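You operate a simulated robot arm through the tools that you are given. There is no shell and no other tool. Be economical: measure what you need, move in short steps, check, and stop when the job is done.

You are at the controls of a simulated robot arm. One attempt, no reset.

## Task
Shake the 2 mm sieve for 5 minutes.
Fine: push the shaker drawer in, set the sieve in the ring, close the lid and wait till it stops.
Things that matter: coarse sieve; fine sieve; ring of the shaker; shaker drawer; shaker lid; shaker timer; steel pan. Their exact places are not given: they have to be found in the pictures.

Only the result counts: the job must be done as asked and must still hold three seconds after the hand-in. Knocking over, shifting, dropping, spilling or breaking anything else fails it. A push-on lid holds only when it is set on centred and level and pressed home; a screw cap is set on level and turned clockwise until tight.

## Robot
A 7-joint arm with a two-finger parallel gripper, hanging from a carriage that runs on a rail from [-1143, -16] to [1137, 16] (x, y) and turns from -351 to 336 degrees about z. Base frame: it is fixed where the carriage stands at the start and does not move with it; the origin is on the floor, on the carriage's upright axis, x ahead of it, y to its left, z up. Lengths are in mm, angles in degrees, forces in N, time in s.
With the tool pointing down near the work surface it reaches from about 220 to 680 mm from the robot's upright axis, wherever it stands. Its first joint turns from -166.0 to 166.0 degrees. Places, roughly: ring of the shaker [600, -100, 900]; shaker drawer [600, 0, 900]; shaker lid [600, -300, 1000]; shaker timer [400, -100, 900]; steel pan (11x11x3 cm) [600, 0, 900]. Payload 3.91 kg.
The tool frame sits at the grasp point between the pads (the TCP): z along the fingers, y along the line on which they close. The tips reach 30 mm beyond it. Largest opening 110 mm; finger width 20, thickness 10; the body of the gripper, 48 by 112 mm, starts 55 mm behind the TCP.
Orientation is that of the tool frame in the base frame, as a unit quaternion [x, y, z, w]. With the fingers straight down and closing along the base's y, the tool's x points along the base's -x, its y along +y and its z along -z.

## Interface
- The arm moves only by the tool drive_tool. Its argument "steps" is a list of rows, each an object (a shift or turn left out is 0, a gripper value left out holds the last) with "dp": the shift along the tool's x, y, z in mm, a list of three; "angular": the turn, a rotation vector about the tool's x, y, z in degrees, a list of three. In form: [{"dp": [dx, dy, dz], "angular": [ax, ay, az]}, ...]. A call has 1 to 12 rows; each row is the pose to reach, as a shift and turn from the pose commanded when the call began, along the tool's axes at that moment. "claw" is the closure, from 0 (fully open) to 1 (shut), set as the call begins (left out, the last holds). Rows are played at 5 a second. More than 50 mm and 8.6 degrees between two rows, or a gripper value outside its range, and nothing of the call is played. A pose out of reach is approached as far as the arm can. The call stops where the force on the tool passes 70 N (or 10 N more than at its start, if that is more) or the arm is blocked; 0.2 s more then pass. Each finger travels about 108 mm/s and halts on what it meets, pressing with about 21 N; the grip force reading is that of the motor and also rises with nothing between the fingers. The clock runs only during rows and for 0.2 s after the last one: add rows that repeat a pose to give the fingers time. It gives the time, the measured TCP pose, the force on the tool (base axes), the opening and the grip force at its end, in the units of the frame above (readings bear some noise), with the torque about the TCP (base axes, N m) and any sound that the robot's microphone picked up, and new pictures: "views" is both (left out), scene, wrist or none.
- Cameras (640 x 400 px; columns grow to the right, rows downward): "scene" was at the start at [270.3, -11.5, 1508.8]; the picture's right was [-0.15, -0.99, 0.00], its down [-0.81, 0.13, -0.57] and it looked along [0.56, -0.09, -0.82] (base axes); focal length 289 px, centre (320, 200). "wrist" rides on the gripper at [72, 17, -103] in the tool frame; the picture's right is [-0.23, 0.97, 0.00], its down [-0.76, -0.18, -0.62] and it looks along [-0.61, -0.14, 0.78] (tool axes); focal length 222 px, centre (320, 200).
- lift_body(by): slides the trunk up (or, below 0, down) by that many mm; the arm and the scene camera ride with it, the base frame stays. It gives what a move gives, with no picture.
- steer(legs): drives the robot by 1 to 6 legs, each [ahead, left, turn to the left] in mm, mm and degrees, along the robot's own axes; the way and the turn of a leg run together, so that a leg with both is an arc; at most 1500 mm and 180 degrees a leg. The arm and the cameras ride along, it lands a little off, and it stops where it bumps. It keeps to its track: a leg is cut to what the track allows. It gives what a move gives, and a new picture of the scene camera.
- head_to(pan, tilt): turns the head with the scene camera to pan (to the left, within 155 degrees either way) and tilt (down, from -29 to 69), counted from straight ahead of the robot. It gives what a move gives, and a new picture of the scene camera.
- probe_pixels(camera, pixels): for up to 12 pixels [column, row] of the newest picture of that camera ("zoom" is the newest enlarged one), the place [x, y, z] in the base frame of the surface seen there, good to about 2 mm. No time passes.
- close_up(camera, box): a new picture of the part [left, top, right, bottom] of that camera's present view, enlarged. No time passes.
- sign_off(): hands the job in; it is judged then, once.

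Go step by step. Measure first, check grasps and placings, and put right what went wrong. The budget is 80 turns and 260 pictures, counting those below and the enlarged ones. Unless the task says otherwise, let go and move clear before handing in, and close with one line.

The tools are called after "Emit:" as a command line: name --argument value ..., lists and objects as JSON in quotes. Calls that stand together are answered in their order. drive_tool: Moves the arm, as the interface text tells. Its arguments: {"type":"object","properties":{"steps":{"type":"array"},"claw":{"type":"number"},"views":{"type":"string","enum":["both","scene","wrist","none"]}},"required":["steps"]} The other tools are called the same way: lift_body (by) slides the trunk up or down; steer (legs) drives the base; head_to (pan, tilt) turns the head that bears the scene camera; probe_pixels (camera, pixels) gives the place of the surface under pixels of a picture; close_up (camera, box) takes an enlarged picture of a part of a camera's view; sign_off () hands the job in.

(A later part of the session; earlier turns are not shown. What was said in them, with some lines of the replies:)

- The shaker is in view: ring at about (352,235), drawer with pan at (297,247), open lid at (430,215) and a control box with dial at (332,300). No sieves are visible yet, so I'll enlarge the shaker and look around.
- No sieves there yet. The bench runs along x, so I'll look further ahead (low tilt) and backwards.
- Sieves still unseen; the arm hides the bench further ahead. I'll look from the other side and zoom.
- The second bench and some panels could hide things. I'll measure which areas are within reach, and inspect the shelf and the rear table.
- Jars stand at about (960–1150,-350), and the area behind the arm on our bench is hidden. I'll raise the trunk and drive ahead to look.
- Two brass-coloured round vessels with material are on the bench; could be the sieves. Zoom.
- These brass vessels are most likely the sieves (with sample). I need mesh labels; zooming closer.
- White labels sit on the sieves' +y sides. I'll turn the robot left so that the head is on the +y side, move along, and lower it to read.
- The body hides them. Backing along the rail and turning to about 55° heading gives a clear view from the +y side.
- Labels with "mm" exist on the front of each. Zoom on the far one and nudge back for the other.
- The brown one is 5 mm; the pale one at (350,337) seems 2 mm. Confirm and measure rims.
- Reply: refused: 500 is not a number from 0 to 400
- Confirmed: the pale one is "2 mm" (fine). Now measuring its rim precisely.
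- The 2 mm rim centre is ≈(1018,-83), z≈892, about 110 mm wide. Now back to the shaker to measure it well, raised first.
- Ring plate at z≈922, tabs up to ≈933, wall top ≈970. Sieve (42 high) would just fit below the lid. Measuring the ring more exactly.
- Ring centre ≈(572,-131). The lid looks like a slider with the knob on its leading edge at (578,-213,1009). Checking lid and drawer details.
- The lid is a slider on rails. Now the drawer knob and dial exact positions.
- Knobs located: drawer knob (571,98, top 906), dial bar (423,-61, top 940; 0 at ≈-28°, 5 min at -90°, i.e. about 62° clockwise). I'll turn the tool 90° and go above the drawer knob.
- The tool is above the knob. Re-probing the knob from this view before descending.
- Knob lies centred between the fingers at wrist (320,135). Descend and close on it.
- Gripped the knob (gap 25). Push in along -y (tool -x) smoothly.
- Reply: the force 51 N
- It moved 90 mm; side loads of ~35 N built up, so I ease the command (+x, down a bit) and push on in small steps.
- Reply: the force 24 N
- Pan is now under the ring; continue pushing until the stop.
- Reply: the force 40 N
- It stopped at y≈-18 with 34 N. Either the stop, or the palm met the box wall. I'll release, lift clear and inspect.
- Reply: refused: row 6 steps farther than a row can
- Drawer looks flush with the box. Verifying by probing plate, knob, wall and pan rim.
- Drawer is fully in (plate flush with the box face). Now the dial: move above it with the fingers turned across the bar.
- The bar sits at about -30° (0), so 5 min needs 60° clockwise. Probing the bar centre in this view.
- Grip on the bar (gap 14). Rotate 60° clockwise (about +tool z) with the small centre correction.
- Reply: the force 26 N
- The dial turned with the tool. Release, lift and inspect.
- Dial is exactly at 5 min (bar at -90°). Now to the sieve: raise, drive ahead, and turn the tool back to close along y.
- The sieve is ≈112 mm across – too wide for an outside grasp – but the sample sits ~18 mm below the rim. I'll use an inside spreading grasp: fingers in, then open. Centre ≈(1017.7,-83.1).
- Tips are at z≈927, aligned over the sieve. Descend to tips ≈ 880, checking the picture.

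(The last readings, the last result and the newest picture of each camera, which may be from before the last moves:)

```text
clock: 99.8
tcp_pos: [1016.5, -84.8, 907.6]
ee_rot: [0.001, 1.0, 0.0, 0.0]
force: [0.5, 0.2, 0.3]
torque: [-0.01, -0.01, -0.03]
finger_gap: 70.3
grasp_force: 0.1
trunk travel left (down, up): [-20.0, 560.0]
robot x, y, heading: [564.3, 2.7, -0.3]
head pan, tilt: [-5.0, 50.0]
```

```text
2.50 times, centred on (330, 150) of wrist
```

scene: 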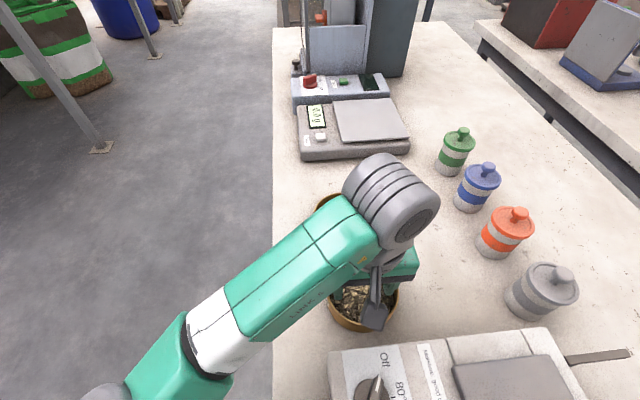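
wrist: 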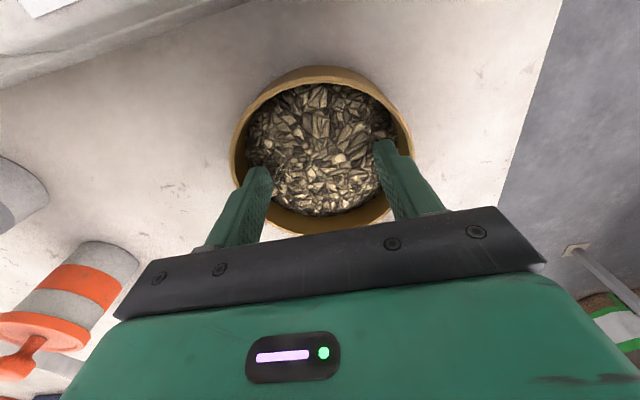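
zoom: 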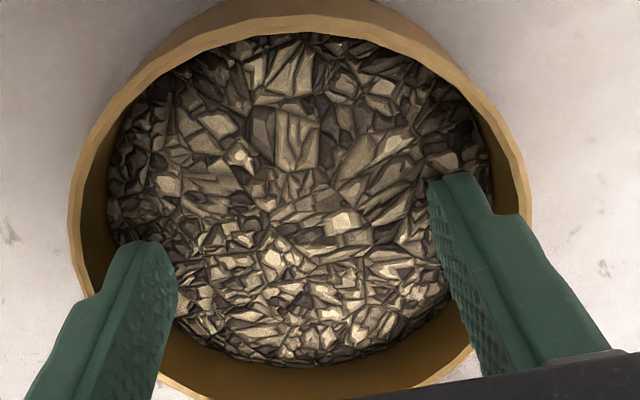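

Fingers are inside with no contact. Now spread against the inner wall.

Emit:
drive_tool --steps '[{"dp": [0, 0, 0]}, {"dp": [0, 0, 0]}, {"dp": [0, 0, 0]}, {"dp": [0, 0, 0]}, {"dp": [0, 0, 0]}]' --claw 0

Emit:
close_up --camera "wrist" --box '[210, 70, 450, 230]'

```text
clock: 101.0
tcp_pos: [1018.4, -85.9, 907.7]
ee_rot: [0.002, 1.0, 0.0, 0.0]
force: [-0.3, 0.5, -0.7]
torque: [0.01, 0.05, 0.02]
finger_gap: 81.0
grasp_force: 0.1
trunk travel left (down, up): [-20.0, 560.0]
robot x, y, heading: [561.8, 7.8, -0.4]
head pan, tilt: [-5.0, 50.0]
```

scene: 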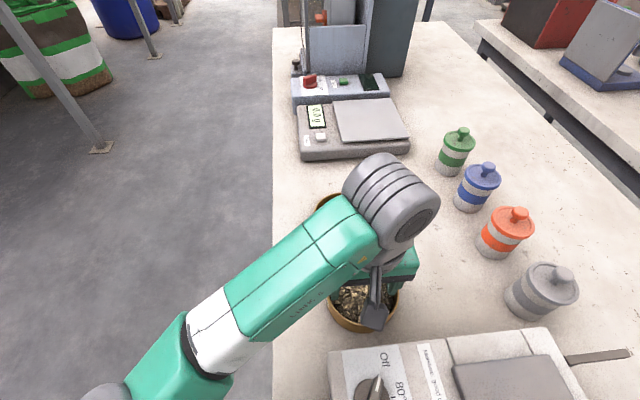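
wrist: 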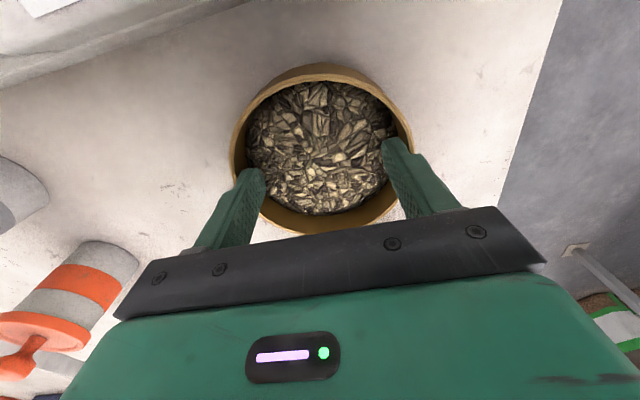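

```text
2.50 times, centred on (330, 150) of wrist
```

zoom: 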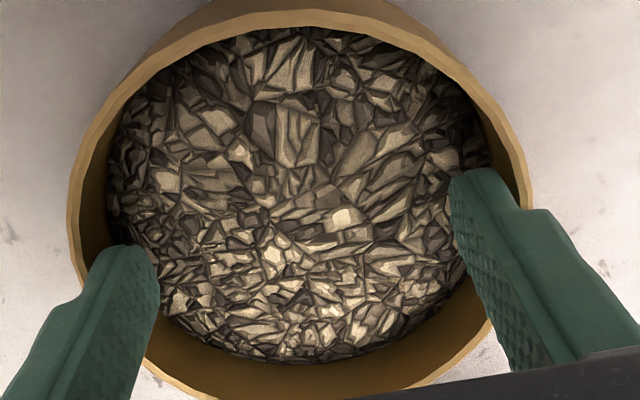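

The fingers stopped at 81 mm against the wall. Test lift of 12 mm.

Emit:
drive_tool --steps '[{"dp": [0, 0, -3]}, {"dp": [0, 0, -6]}, {"dp": [0, 0, -9]}, {"dp": [0, 0, -12]}, {"dp": [0, 0, -12]}, {"dp": [0, 0, -12]}]'

Emit:
probe_pixels --camera "wrist" --pixels '[[320, 79], [250, 110], [390, 105], [411, 140], [320, 232], [233, 150]]'

```text
clock: 102.3
tcp_pos: [1016.5, -85.1, 919.7]
ee_rot: [0.002, 1.0, 0.0, 0.0]
force: [0.1, 0.4, -1.5]
torque: [-0.04, -0.01, -0.04]
finger_gap: 81.7
grasp_force: 0.1
trunk travel left (down, up): [-20.0, 560.0]
robot x, y, heading: [561.1, 8.2, -0.1]
head pan, tilt: [-5.0, 50.0]
```

scene: 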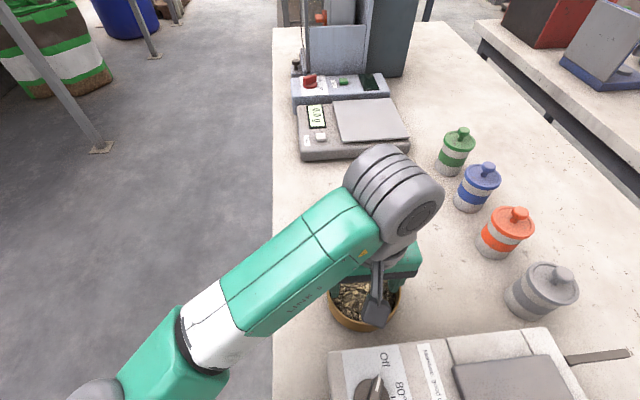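
wrist: 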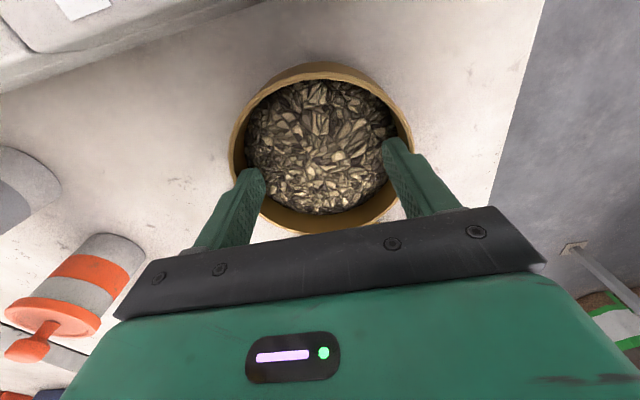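

```text
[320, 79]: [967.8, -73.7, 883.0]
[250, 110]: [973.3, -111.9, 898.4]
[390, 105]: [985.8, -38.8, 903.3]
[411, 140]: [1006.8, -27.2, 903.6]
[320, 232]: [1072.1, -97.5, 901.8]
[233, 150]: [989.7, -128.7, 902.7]
```

The sieve lifts level (rim now z≈903 all round, ~1.5 N). Raise with the trunk, then drive back to bring it above the ring.

Emit:
lift_body --by 180

Emit:
steer --legs '[[-220, 0, 0], [-224, 0, 0]]'

Emit:
close_up --camera "wrist" --box '[0, 0, 640, 400]'

```text
clock: 104.3
tcp_pos: [1016.4, -84.5, 1099.5]
ee_rot: [0.002, 1.0, -0.001, 0.0]
force: [0.2, -0.6, -1.4]
torque: [0.02, 0.01, 0.02]
finger_gap: 81.6
grasp_force: 0.1
trunk travel left (down, up): [-200.0, 380.0]
robot x, y, heading: [561.8, 5.9, -0.2]
head pan, tilt: [-5.0, 50.0]
```

```text
clock: 107.3
tcp_pos: [575.4, -91.1, 1099.6]
ee_rot: [0.001, 1.0, 0.0, 0.0]
force: [0.8, 0.0, -1.1]
torque: [0.03, 0.01, -0.01]
finger_gap: 82.3
grasp_force: 0.1
trunk travel left (down, up): [-200.0, 380.0]
robot x, y, heading: [125.6, 0.4, -0.4]
head pan, tilt: [-5.0, 50.0]
```

scene: 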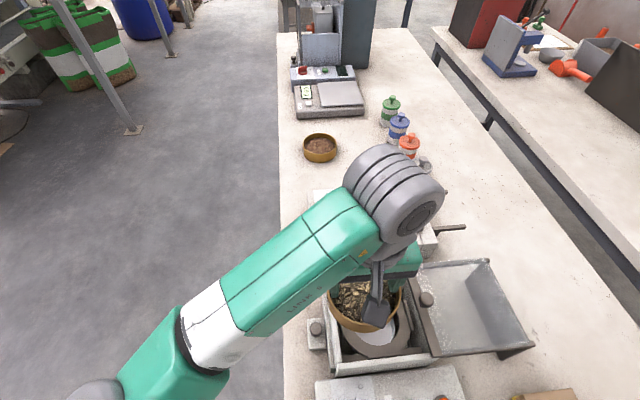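

```text
1.00 times, centred on (320, 200) of wrist (not enlarged: the box is as wide or as high as the picture)
```

zoom: 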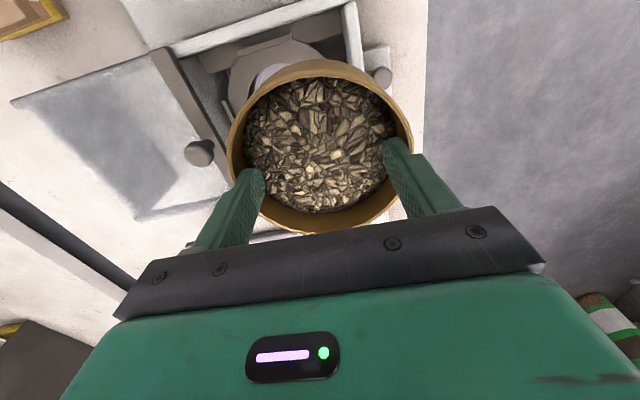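

Sieve held steady. Move to above the ring centre (TCP 571,-131.5) and lower partway, then check.

Emit:
drive_tool --steps '[{"dp": [1.5, -10, 0]}, {"dp": [3, -20, 0]}, {"dp": [4.4, -30, 0]}, {"dp": [4.4, -40.4, 0]}, {"dp": [4.4, -40.4, 15]}, {"dp": [4.4, -40.4, 30]}, {"dp": [4.4, -40.4, 45]}, {"dp": [4.4, -40.4, 55]}, {"dp": [4.4, -40.4, 55]}]'

Emit:
head_to --pan -5 --tilt 65

```text
clock: 109.3
tcp_pos: [570.7, -130.7, 1044.4]
ee_rot: [0.002, 1.0, 0.0, 0.0]
force: [0.0, 0.0, -1.2]
torque: [-0.01, 0.02, -0.01]
finger_gap: 82.3
grasp_force: 0.1
trunk travel left (down, up): [-200.0, 380.0]
robot x, y, heading: [121.3, 1.4, -0.2]
head pan, tilt: [-5.0, 50.0]
```

scene: 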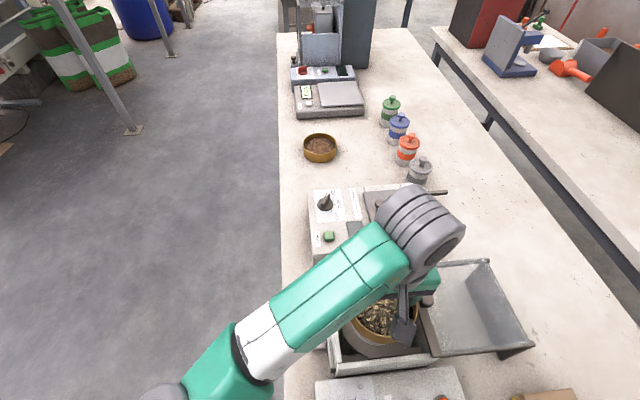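
wrist: 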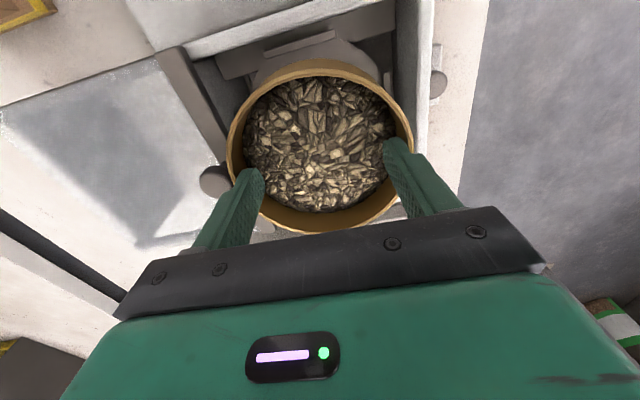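

```text
clock: 110.1
tcp_pos: [569.5, -131.1, 1043.7]
ee_rot: [0.001, 1.0, 0.0, -0.001]
force: [-0.7, 0.0, -1.6]
torque: [-0.01, -0.02, -0.01]
finger_gap: 82.7
grasp_force: 0.0
trunk travel left (down, up): [-200.0, 380.0]
robot x, y, heading: [119.6, 3.2, -0.1]
head pan, tilt: [-5.0, 65.0]
```

scene: 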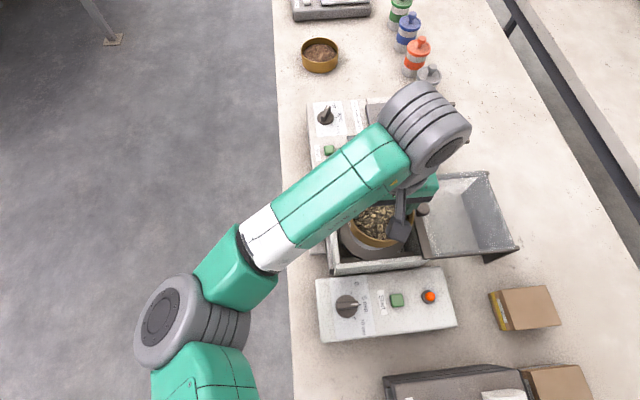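

Emit:
probe_pixels --camera "wrist" --pixels '[[320, 77], [230, 150], [411, 145], [320, 231], [250, 105], [393, 105], [280, 45], [340, 42], [433, 85]]'

```text
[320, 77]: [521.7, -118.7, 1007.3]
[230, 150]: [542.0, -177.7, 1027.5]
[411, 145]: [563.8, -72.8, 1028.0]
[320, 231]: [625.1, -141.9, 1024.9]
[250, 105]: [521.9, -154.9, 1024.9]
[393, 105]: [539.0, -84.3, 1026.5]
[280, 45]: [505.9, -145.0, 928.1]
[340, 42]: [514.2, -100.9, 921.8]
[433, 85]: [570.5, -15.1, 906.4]
```

Rim is level and centred (tabs 506–638 in x). Lower to near seating.

Emit:
drive_tool --steps '[{"dp": [-1, 0, 10]}, {"dp": [-1, 0, 20]}, {"dp": [-1, 0, 30]}, {"dp": [-1, 0, 40]}, {"dp": [-1, 0, 50]}, {"dp": [-1, 0, 58]}, {"dp": [-1, 0, 58]}]'

Emit:
close_up --camera "scene" --box '[310, 170, 450, 290]'

```text
clock: 111.7
tcp_pos: [571.5, -131.8, 985.5]
ee_rot: [0.002, 1.0, 0.0, 0.001]
force: [-0.2, 1.1, -0.9]
torque: [-0.02, -0.01, 0.0]
finger_gap: 82.8
grasp_force: 0.1
trunk travel left (down, up): [-200.0, 380.0]
robot x, y, heading: [119.6, 3.1, -0.1]
head pan, tilt: [-5.0, 65.0]
```

scene: 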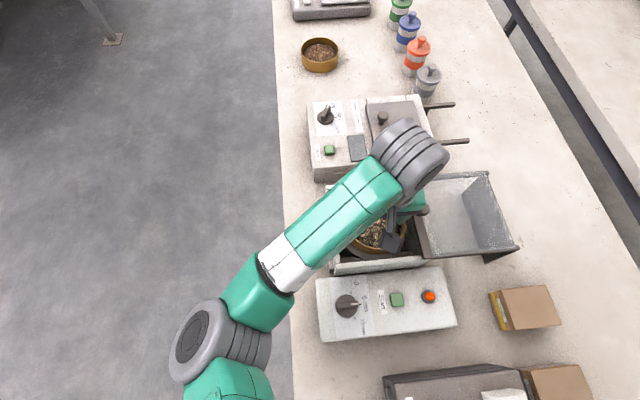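
wrist: 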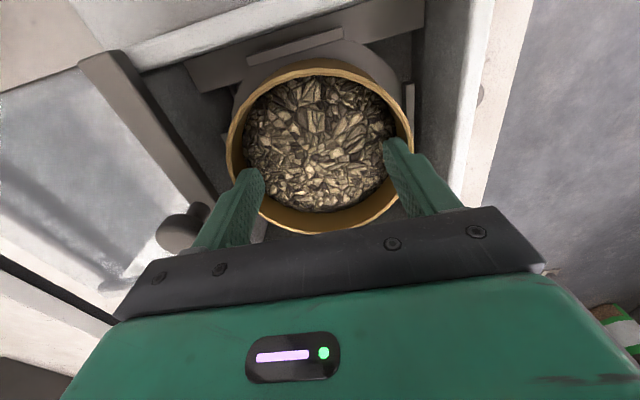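

```text
3.33 times, centred on (380, 230) of scene
```

zoom: 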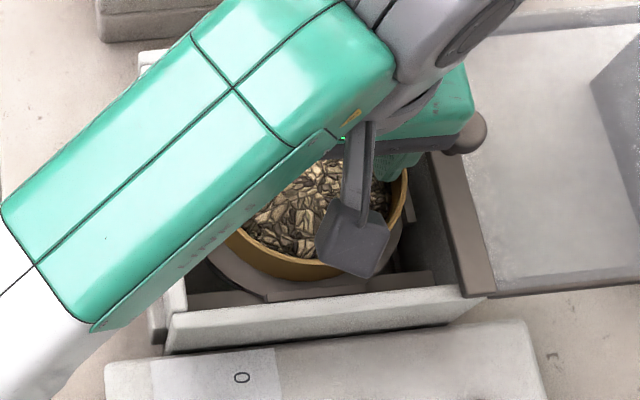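

Nearly seated; lower 1 mm at a time until contact.

Emit:
drive_tool --steps '[{"dp": [0, 0, 1]}, {"dp": [0, 0, 2]}, {"dp": [0, 0, 3]}, {"dp": [0, 0, 4]}, {"dp": [0, 0, 4]}]' --views "none"

```text
clock: 112.9
tcp_pos: [572.5, -131.7, 982.1]
ee_rot: [0.002, 1.0, 0.0, 0.0]
force: [0.4, 0.2, -0.3]
torque: [-0.01, 0.01, 0.0]
finger_gap: 82.9
grasp_force: 0.0
trunk travel left (down, up): [-200.0, 380.0]
robot x, y, heading: [119.3, 3.8, -0.2]
head pan, tilt: [-5.0, 65.0]
```

Emit:
drive_tool --steps '[{"dp": [0, 0, 0.7]}, {"dp": [0, 0, 1.4]}, {"dp": [0, 0, 2]}, {"dp": [0, 0, 2]}]' --views "wrist"

Emit:
probe_pixels --camera "wrist" --pixels '[[320, 75], [230, 150], [411, 145], [320, 231], [250, 105], [393, 105], [300, 45], [412, 90]]'

```text
clock: 113.9
tcp_pos: [571.8, -131.6, 979.9]
ee_rot: [0.002, 1.0, 0.0, 0.0]
force: [-0.5, -0.1, -1.0]
torque: [-0.01, 0.02, 0.01]
finger_gap: 82.8
grasp_force: 0.0
trunk travel left (down, up): [-200.0, 380.0]
robot x, y, heading: [121.9, 2.7, -0.3]
head pan, tilt: [-5.0, 65.0]
```

wrist: 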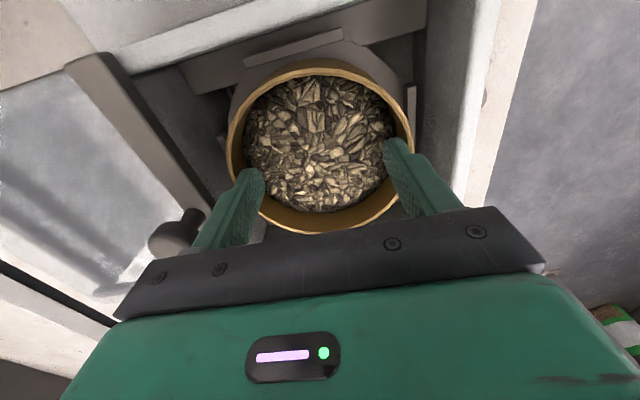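

```text
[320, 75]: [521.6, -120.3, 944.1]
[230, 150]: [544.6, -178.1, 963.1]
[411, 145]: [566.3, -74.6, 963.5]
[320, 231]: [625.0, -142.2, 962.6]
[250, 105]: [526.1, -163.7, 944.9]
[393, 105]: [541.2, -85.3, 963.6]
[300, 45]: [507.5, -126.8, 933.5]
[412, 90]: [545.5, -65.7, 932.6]
```

Rim at z≈963, essentially seated. A couple more mm to feel the contact.

Emit:
drive_tool --steps '[{"dp": [0, 0, 0.7]}, {"dp": [0, 0, 1.4]}, {"dp": [0, 0, 2]}, {"dp": [0, 0, 2]}]' --views "none"

```text
clock: 114.9
tcp_pos: [573.8, -132.0, 979.5]
ee_rot: [0.002, 1.0, 0.0, 0.001]
force: [-1.1, 1.2, 18.9]
torque: [0.04, 0.04, -0.08]
finger_gap: 82.3
grasp_force: 0.2
trunk travel left (down, up): [-200.0, 380.0]
robot x, y, heading: [120.8, 0.8, 0.1]
head pan, tilt: [-5.0, 65.0]
```

Firm contact (19 N): seated. Ease off, bring the fingers in and lift out.

Emit:
drive_tool --steps '[{"dp": [0, 0, -1.5]}, {"dp": [0, 0, -1.5]}]' --views "none"

Emit:
drive_tool --steps '[{"dp": [0, 0, 0]}, {"dp": [0, 0, 0]}, {"dp": [0, 0, 0]}, {"dp": [0, 0, -20]}, {"dp": [0, 0, -50]}, {"dp": [0, 0, -90]}, {"dp": [0, 0, -130]}]' --claw 0.34 --views "wrist"

Emit:
close_up --camera "wrist" --box '[200, 20, 460, 220]'

Emit:
probe_pixels --camera "wrist" --pixels '[[200, 180]]'

```text
clock: 115.5
tcp_pos: [571.6, -132.1, 979.1]
ee_rot: [0.002, 1.0, 0.001, 0.0]
force: [0.4, 0.9, 0.2]
torque: [0.0, 0.0, 0.01]
finger_gap: 82.7
grasp_force: 0.1
trunk travel left (down, up): [-200.0, 380.0]
robot x, y, heading: [123.8, 4.8, -0.3]
head pan, tilt: [-5.0, 65.0]
```

```text
clock: 117.1
tcp_pos: [571.2, -132.0, 1111.9]
ee_rot: [0.001, 1.0, 0.0, 0.001]
force: [-0.4, 0.1, 0.6]
torque: [0.02, 0.0, 0.01]
finger_gap: 72.6
grasp_force: 0.0
trunk travel left (down, up): [-200.0, 380.0]
robot x, y, heading: [119.7, 3.6, -0.1]
head pan, tilt: [-5.0, 65.0]
```

wrist: 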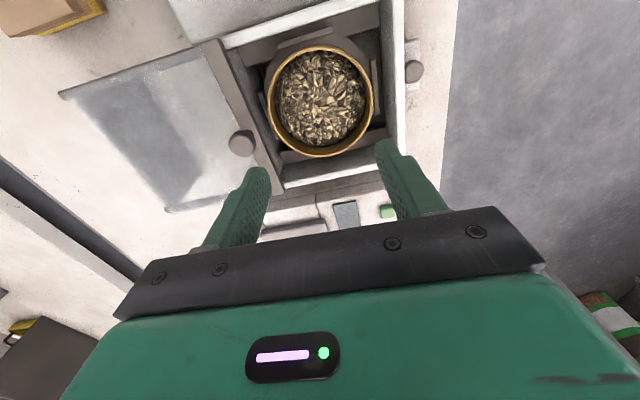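

```text
2.00 times, centred on (330, 120) of wrist
```

zoom: 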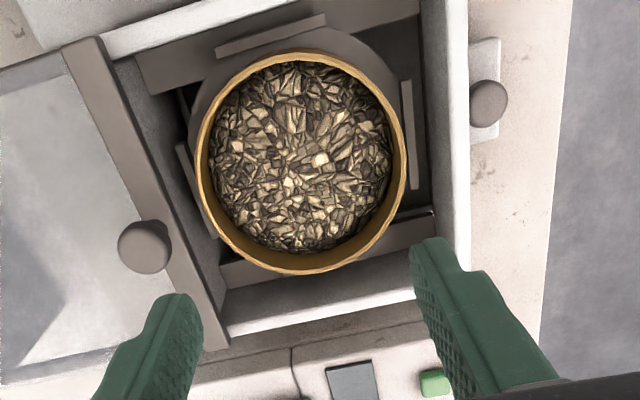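

```text
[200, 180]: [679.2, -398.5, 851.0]
```

Sieve sits between the tabs. Verify rim level and locate the lid knob.

Emit:
probe_pixels --camera "zoom" --pixels '[[199, 165], [405, 160], [300, 56], [300, 272], [230, 90], [370, 245], [145, 245], [123, 245], [167, 245], [145, 268], [70, 50], [210, 330]]'

```text
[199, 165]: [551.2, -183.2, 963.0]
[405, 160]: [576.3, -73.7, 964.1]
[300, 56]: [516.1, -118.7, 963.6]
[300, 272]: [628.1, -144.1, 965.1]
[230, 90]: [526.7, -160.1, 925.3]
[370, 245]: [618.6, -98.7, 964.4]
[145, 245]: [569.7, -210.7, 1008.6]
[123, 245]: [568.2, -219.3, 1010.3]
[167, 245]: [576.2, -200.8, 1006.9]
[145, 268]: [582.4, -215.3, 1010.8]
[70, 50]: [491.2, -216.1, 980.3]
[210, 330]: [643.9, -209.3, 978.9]
```

Sieve is level and centred at (572,-130). Now turn the tool 90° and go above the lid knob (572,-211).

Emit:
drive_tool --steps '[{"dp": [0, -7, 0], "angular": [0, 0, 7.5]}, {"dp": [0, -13, 0], "angular": [0, 0, 15]}, {"dp": [0, -20, 0], "angular": [0, 0, 22.5]}, {"dp": [0, -26, 0], "angular": [0, 0, 30]}, {"dp": [0, -33, 0], "angular": [0, 0, 37.5]}, {"dp": [0, -39, 0], "angular": [0, 0, 45]}, {"dp": [0, -46, 0], "angular": [0, 0, 52.5]}, {"dp": [0, -52, 0], "angular": [0, 0, 60]}, {"dp": [0, -59, 0], "angular": [0, 0, 67.5]}, {"dp": [0, -65, 0], "angular": [0, 0, 75]}, {"dp": [0, -72, 0], "angular": [0, 0, 82.5]}, {"dp": [-1, -79, 0], "angular": [0, 0, 90]}]' --claw 0.45 --views "none"

Emit:
drive_tool --steps '[{"dp": [0, 0, 25]}, {"dp": [0, 0, 50]}, {"dp": [0, 0, 50]}]'

```text
clock: 119.7
tcp_pos: [572.1, -209.8, 1110.4]
ee_rot: [0.709, 0.705, 0.0, 0.0]
force: [0.0, 0.4, 0.0]
torque: [0.0, 0.0, -0.06]
finger_gap: 60.5
grasp_force: 0.1
trunk travel left (down, up): [-200.0, 380.0]
robot x, y, heading: [119.3, -0.3, -0.1]
head pan, tilt: [-5.0, 65.0]
```

```text
clock: 120.5
tcp_pos: [571.4, -209.0, 1059.9]
ee_rot: [0.708, 0.706, 0.001, 0.0]
force: [-0.5, -0.4, 0.5]
torque: [-0.03, 0.01, 0.01]
finger_gap: 60.6
grasp_force: 0.0
trunk travel left (down, up): [-200.0, 380.0]
robot x, y, heading: [121.1, 0.3, -0.2]
head pan, tilt: [-5.0, 65.0]
```

scene: 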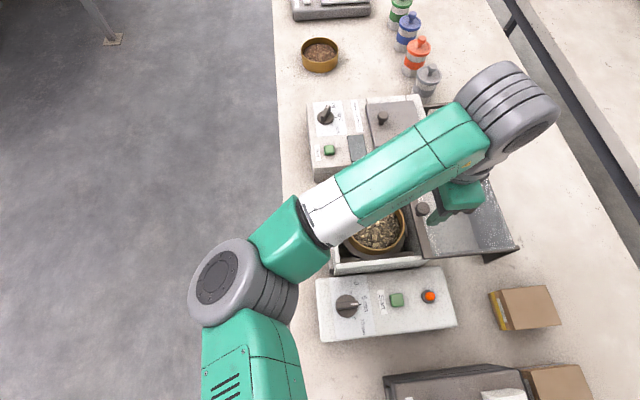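
wrist: 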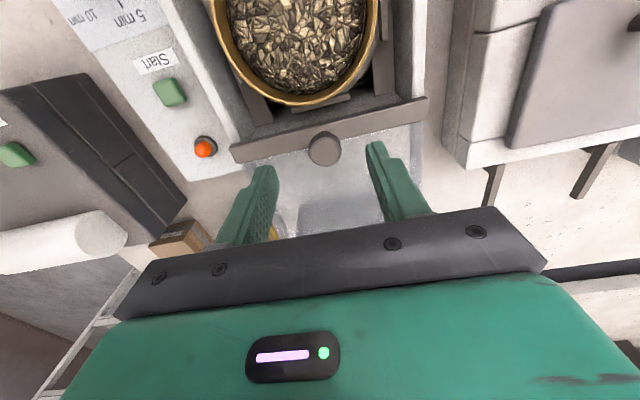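

Knob at wrist (324,148) is centred between the fingers. Descend and grip.

Emit:
drive_tool --steps '[{"dp": [-1.5, 0, 20]}, {"dp": [-1.5, 0, 40]}, {"dp": [-1.5, 0, 40]}]' --views "none"

Emit:
drive_tool --steps '[{"dp": [0, 0, 0]}, {"dp": [0, 0, 0]}, {"dp": [0, 0, 0]}, {"dp": [0, 0, 0]}]' --claw 1 --views "wrist"

```text
clock: 121.3
tcp_pos: [572.2, -211.9, 1021.7]
ee_rot: [0.708, 0.706, 0.001, 0.0]
force: [0.3, 0.5, 1.0]
torque: [0.03, -0.01, -0.02]
finger_gap: 60.6
grasp_force: 0.0
trunk travel left (down, up): [-200.0, 380.0]
robot x, y, heading: [120.5, 2.2, -0.3]
head pan, tilt: [-5.0, 65.0]
```

```text
clock: 122.3
tcp_pos: [575.5, -210.9, 1021.7]
ee_rot: [0.708, 0.706, 0.002, 0.0]
force: [19.5, -0.3, -17.7]
torque: [-0.27, -0.33, 0.15]
finger_gap: 25.4
grasp_force: 45.1
trunk travel left (down, up): [-200.0, 380.0]
robot x, y, heading: [121.2, 0.7, -0.0]
head pan, tilt: [-5.0, 65.0]
```

wrist: 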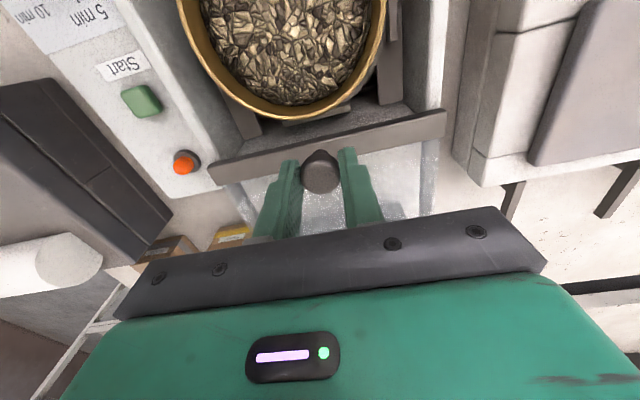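

Gripped (gap 25). Ease the side load (+x) and slide the lid toward +y.

Emit:
drive_tool --steps '[{"dp": [0, 2.5, 0.7]}, {"dp": [5, 2.5, 0.7]}, {"dp": [15, 2.5, 0.7]}, {"dp": [25, 2.5, 0.7]}, {"dp": [35, 2.5, 0.7]}, {"dp": [45, 2.5, 0.7]}, {"dp": [50, 2.5, 0.7]}]' --views "both"

```text
clock: 123.9
tcp_pos: [574.3, -163.2, 1019.0]
ee_rot: [0.709, 0.705, 0.0, 0.0]
force: [-17.2, -0.8, 36.4]
torque: [-0.34, 0.36, -0.08]
finger_gap: 25.1
grasp_force: 44.9
trunk travel left (down, up): [-200.0, 380.0]
robot x, y, heading: [117.2, 0.9, -0.2]
head pan, tilt: [-5.0, 65.0]
```

scene: 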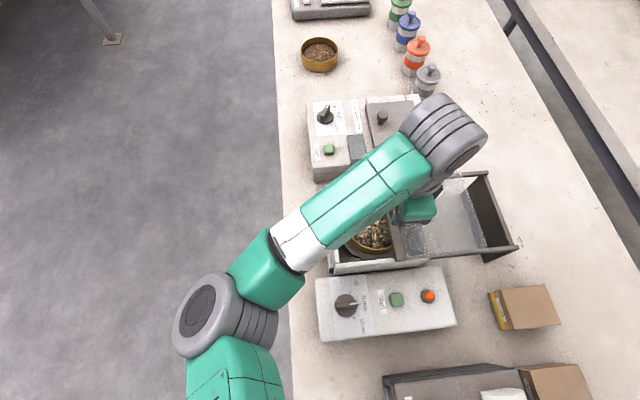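
wrist: 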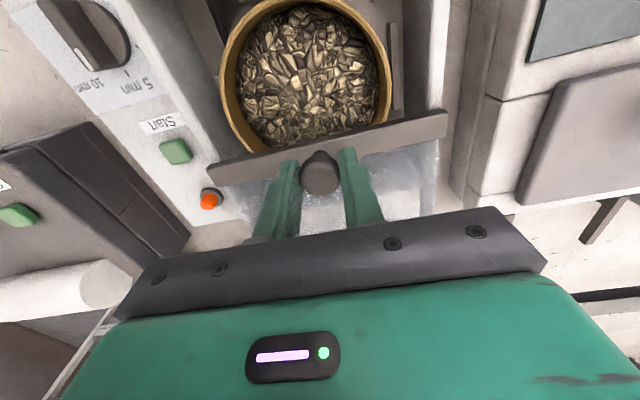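

Lid slides freely. Continue, relaxing the side and vertical loads.

Emit:
drive_tool --steps '[{"dp": [8, -1, -1]}, {"dp": [16, -1, -1]}, {"dp": [24, -1, -1]}, {"dp": [32, -1, -1]}, {"dp": [40, -1, -1]}, {"dp": [48, -1, -1]}, {"dp": [56, -1, -1]}, {"dp": [64, -1, -1]}, {"dp": [72, -1, -1]}, {"dp": [80, -1, -1]}]' --views "wrist"

```text
clock: 126.1
tcp_pos: [573.1, -80.7, 1019.0]
ee_rot: [0.708, 0.706, -0.001, -0.002]
force: [-2.7, 0.1, -26.7]
torque: [0.25, -0.01, -0.01]
finger_gap: 25.1
grasp_force: 44.9
trunk travel left (down, up): [-200.0, 380.0]
robot x, y, heading: [123.4, 0.2, -0.0]
head pan, tilt: [-5.0, 65.0]
```

wrist: 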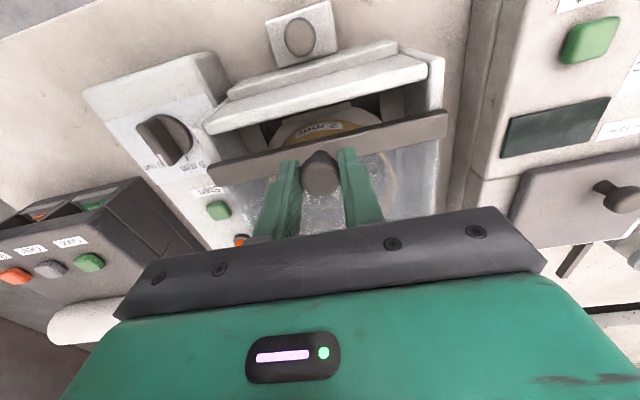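

Emit:
drive_tool --steps '[{"dp": [6, 0, 0.5]}, {"dp": [12, 0, 0.5]}, {"dp": [18, 0, 0.5]}, {"dp": [23, 0, 0.5]}, {"dp": [28, 0, 0.5]}, {"dp": [32, 0, 0.5]}, {"dp": [36, 0, 0.5]}, {"dp": [40, 0, 0.5]}]' --views "both"

```text
clock: 127.9
tcp_pos: [572.7, -51.0, 1018.9]
ee_rot: [0.71, 0.704, -0.004, 0.002]
force: [-8.8, -35.8, -2.5]
torque: [-0.69, 0.15, 0.0]
finger_gap: 25.2
grasp_force: 45.2
trunk travel left (down, up): [-200.0, 380.0]
robot x, y, heading: [118.7, 3.0, -0.0]
head pan, tilt: [-5.0, 65.0]
```

scene: 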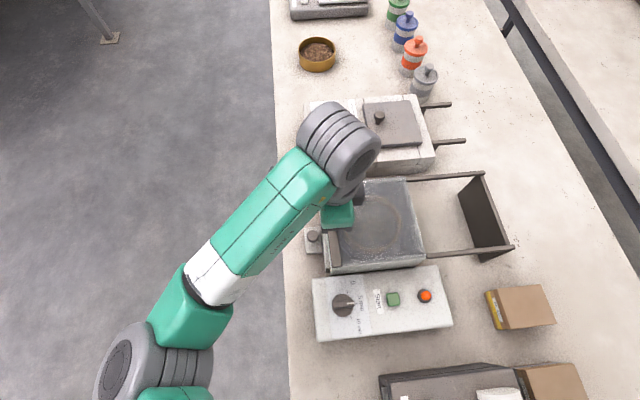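
wrist: 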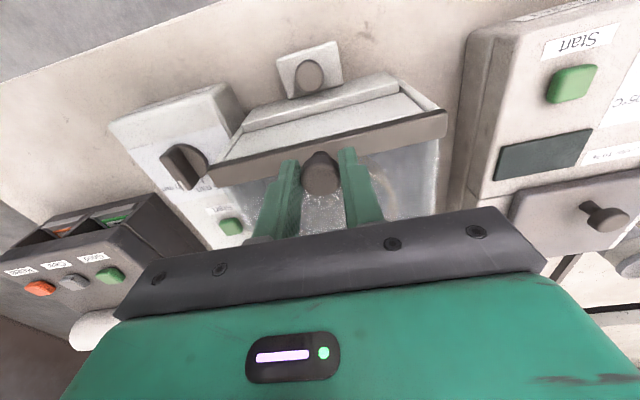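

Stopped at y≈-51 with 36 N: lid is at its stop. Release and lift, then inspect.

Emit:
drive_tool --steps '[{"dp": [-9, 0, 0]}, {"dp": [-9, 0, 0]}]' --views "none"

Emit:
drive_tool --steps '[{"dp": [0, 0, 0]}, {"dp": [0, 0, 0]}, {"dp": [0, 0, 0]}, {"dp": [0, 0, -30]}, {"dp": [0, 0, -60]}, {"dp": [40, 0, -60]}, {"dp": [80, 0, -60]}, {"dp": [120, 0, -60]}]' --claw 0.5

Emit:
close_up --camera "scene" --box '[290, 160, 530, 340]'

Emit:
probe_pixels --camera "zoom" --pixels '[[293, 363]]'

```text
clock: 128.5
tcp_pos: [572.4, -50.5, 1018.1]
ee_rot: [0.707, 0.707, 0.0, -0.001]
force: [-11.6, -5.9, -2.9]
torque: [-0.42, 0.25, 0.28]
finger_gap: 25.2
grasp_force: 45.1
trunk travel left (down, up): [-200.0, 380.0]
robot x, y, heading: [122.2, 1.5, 0.0]
head pan, tilt: [-5.0, 65.0]
```

```text
clock: 130.3
tcp_pos: [575.9, 70.7, 1080.2]
ee_rot: [0.709, 0.706, 0.0, 0.0]
force: [-0.4, 0.6, 0.4]
torque: [-0.01, -0.03, -0.01]
finger_gap: 54.9
grasp_force: 0.2
trunk travel left (down, up): [-200.0, 380.0]
robot x, y, heading: [120.3, 1.1, -0.1]
head pan, tilt: [-5.0, 65.0]
```

scene: 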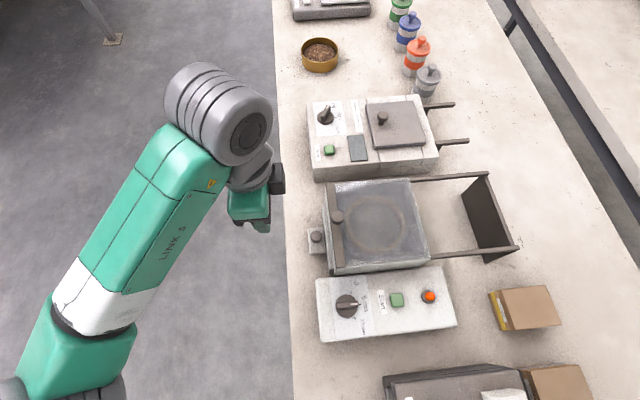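
wrist: 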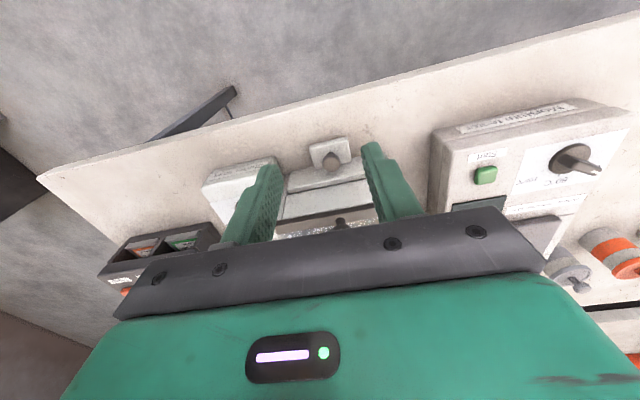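

```text
2.22 times, centred on (410, 250) of scene
```

zoom: 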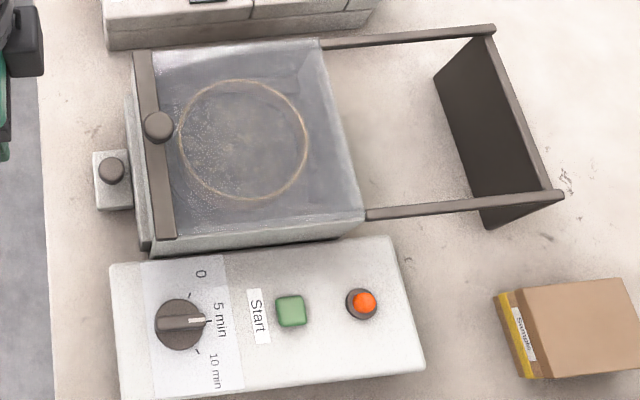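

```text
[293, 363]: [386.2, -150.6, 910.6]
```

Lid covers the whole box and the dial reads 5 min. Measure the Start button.

Emit:
probe_pixels --camera "zoom" --pixels '[[290, 310], [278, 310], [303, 310], [290, 298], [290, 322], [150, 60], [165, 225], [130, 110], [113, 168], [362, 300]]'

```text
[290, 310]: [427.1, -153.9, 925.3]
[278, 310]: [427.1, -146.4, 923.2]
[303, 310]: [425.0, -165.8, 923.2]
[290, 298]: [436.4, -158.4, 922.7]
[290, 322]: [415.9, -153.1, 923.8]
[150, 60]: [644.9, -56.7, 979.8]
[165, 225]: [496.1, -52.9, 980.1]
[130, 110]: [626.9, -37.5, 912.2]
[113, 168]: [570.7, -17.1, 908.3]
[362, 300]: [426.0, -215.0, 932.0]
```

Button centre (426.5,-156), top 923. Close the fingers and go above it.

Emit:
drive_tool --steps '[{"dp": [-32, -21, 0]}, {"dp": [-65, -43, 0]}, {"dp": [-97, -64, 0]}, {"dp": [-130, -85, 0]}, {"dp": [-162, -107, 0]}, {"dp": [-195, -128, 0]}, {"dp": [-226.7, -149.4, 0]}, {"dp": [-226.7, -149.4, 40]}, {"dp": [-226.7, -149.4, 80]}, {"dp": [-226.7, -149.4, 108]}, {"dp": [-226.7, -149.4, 108]}]' --claw 1

```text
clock: 132.7
tcp_pos: [424.8, -157.2, 969.8]
ee_rot: [0.708, 0.706, 0.0, 0.0]
force: [-0.3, -0.6, 0.1]
torque: [0.0, -0.01, -0.02]
finger_gap: 0.0
grasp_force: 21.0
trunk travel left (down, up): [-200.0, 380.0]
robot x, y, heading: [123.2, 0.5, -0.3]
head pan, tilt: [-5.0, 65.0]
```

scene: 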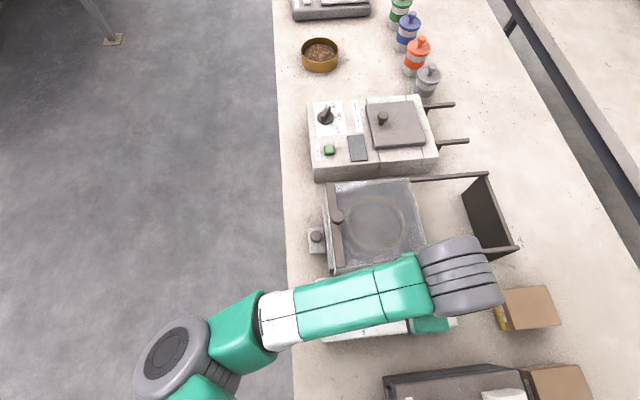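
wrist: 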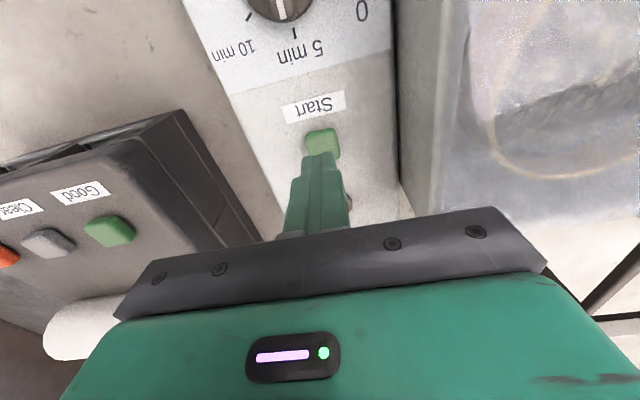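

Tip is right over the button. Press and retreat, listening.

Emit:
drive_tool --steps '[{"dp": [-0.5, 1.5, 8]}, {"dp": [-0.5, 1.5, 14]}, {"dp": [-0.5, 1.5, 17]}, {"dp": [-0.5, 1.5, 19]}, {"dp": [-0.5, 1.5, 21]}, {"dp": [-0.5, 1.5, 22]}]' --views "wrist"

```text
clock: 134.1
tcp_pos: [427.2, -158.6, 950.0]
ee_rot: [0.708, 0.706, 0.0, -0.001]
force: [-0.8, 1.5, 2.8]
torque: [-0.02, 0.01, -0.01]
finger_gap: 0.0
grasp_force: 21.2
trunk travel left (down, up): [-200.0, 380.0]
robot x, y, heading: [118.6, 6.7, -0.4]
head pan, tilt: [-5.0, 65.0]
heard: click
```

wrist: 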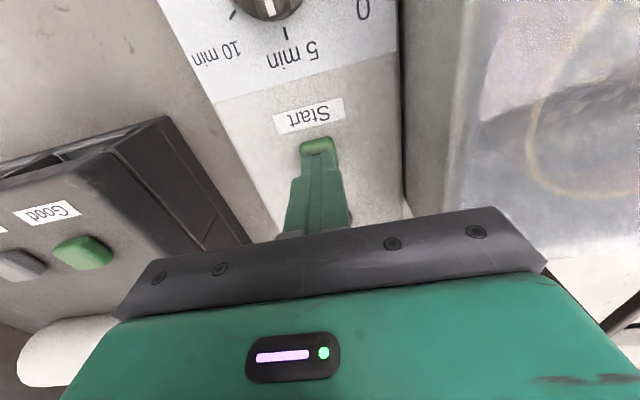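

Heard a click. Lift up and clear, and look for the shaker running.

Emit:
drive_tool --steps '[{"dp": [0, 0, -30]}, {"dp": [0, 0, -70]}, {"dp": [0, 0, -110]}, {"dp": [40, 0, -130]}, {"dp": [85, 0, -130]}, {"dp": [130, 0, -130]}, {"dp": [175, 0, -130]}, {"dp": [215, 0, -130]}]' --views "scene"

Emit:
close_up --camera "scene" --box '[290, 160, 530, 340]'

```text
clock: 135.9
tcp_pos: [428.0, 58.3, 1082.4]
ee_rot: [0.708, 0.706, 0.0, 0.0]
force: [0.1, 0.1, -0.3]
torque: [-0.01, 0.02, -0.03]
finger_gap: 0.0
grasp_force: 20.4
trunk travel left (down, up): [-200.0, 380.0]
robot x, y, heading: [120.2, 2.3, -0.4]
head pan, tilt: [-5.0, 65.0]
```

scene: 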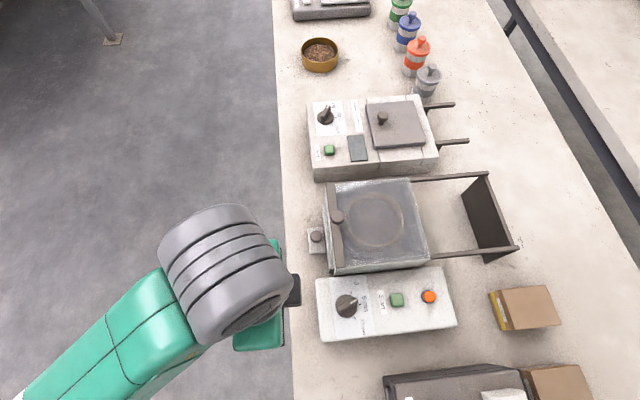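

```text
2.22 times, centred on (410, 250) of scene
```

zoom: 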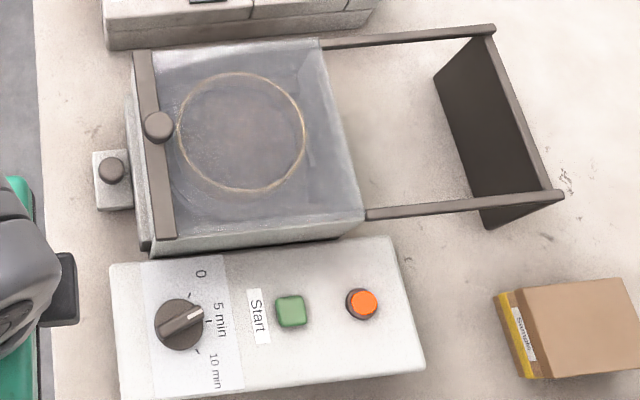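

It's running: lamp lit, sieve shifted by shaking, the dial is winding back. Wait with idle rows.

Emit:
drive_tool --steps '[{}, {}, {}, {}, {}, {}, {}, {}, {}, {}, {}, {}]' --views "none"

Emit:
drive_tool --steps '[{}, {}, {}, {}, {}, {}, {}, {}, {}, {}, {}, {}]' --views "none"

Emit:
close_up --camera "scene" --box '[290, 160, 530, 340]'

```text
clock: 138.5
tcp_pos: [428.3, 56.7, 1082.7]
ee_rot: [0.708, 0.706, 0.0, -0.001]
force: [1.2, -0.3, 0.2]
torque: [0.0, 0.02, -0.02]
finger_gap: 0.0
grasp_force: 21.1
trunk travel left (down, up): [-200.0, 380.0]
robot x, y, heading: [121.7, 1.7, 0.0]
head pan, tilt: [-5.0, 65.0]
```

```text
clock: 141.1
tcp_pos: [428.0, 58.5, 1082.1]
ee_rot: [0.709, 0.706, -0.001, 0.0]
force: [-0.2, 0.2, 0.7]
torque: [0.01, 0.01, 0.01]
finger_gap: 0.0
grasp_force: 21.3
trunk travel left (down, up): [-200.0, 380.0]
robot x, y, heading: [121.7, 3.0, -0.0]
head pan, tilt: [-5.0, 65.0]
```

```text
2.22 times, centred on (410, 250) of scene
```

zoom: 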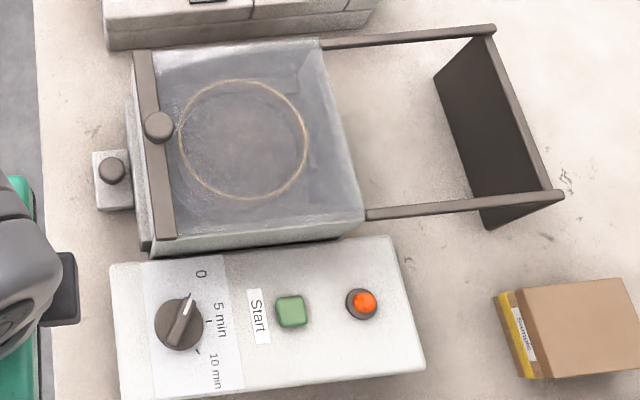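

Dial is nearly at 0 and the lamp looks dim. Wait a bit more to confirm it has stopped.

Emit:
drive_tool --steps '[{}, {}, {}, {}, {}, {}, {}, {}, {}, {}, {}, {}]' --views "none"

Emit:
close_up --camera "scene" --box '[290, 160, 530, 340]'

Emit:
drive_tool --steps '[{}, {}, {}, {}, {}, {}, {}, {}, {}, {}, {}, {}]' --views "none"

Emit:
close_up --camera "scene" --box '[290, 160, 530, 340]'

```text
clock: 143.7
tcp_pos: [429.1, 58.2, 1081.8]
ee_rot: [0.708, 0.706, 0.0, 0.0]
force: [-1.0, -0.2, 0.1]
torque: [0.0, -0.01, 0.02]
finger_gap: 0.0
grasp_force: 20.4
trunk travel left (down, up): [-200.0, 380.0]
robot x, y, heading: [120.0, 1.6, -0.2]
head pan, tilt: [-5.0, 65.0]
```

```text
2.22 times, centred on (410, 250) of scene
```

zoom: 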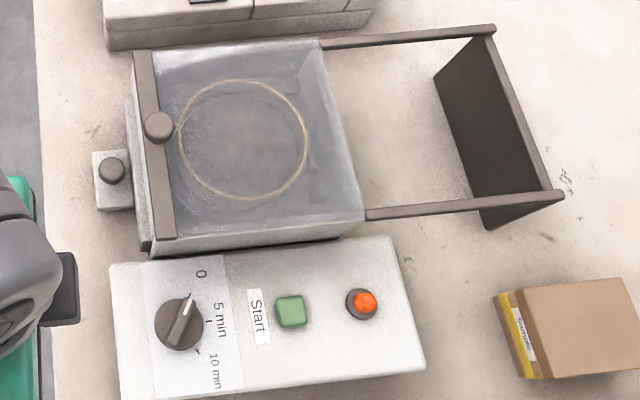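

```text
clock: 146.3
tcp_pos: [428.7, 59.1, 1081.3]
ee_rot: [0.709, 0.706, 0.0, 0.0]
force: [0.2, -0.1, -0.5]
torque: [-0.02, 0.03, 0.01]
finger_gap: 0.0
grasp_force: 20.9
trunk travel left (down, up): [-200.0, 380.0]
robot x, y, heading: [123.1, -0.8, -0.3]
head pan, tilt: [-5.0, 65.0]
```

```text
2.22 times, centred on (410, 250) of scene
```

zoom: 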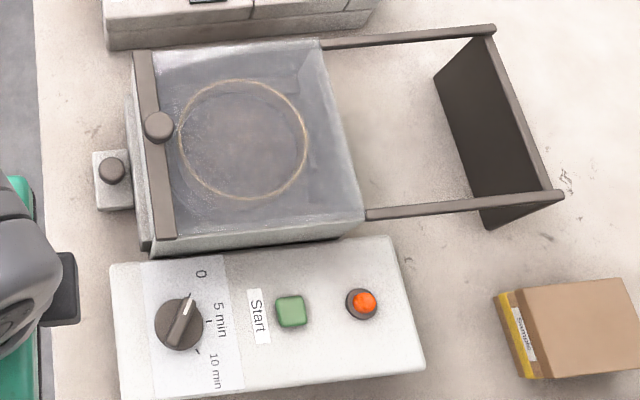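

Both pictures are identical: the dial is back at 0, the lamp is dim as it was at the start, and the sieve rests centred under the closed lid. The arm is clear, so I'm handing in.

Emit:
sign_off

```text
The job is handed in.
```

The 2 mm sieve was shaken with the timer set to 5 min, and the shaker ran down and stopped by itself. The drawer is in, the sieve is in the ring, the lid is closed, and the arm is clear.
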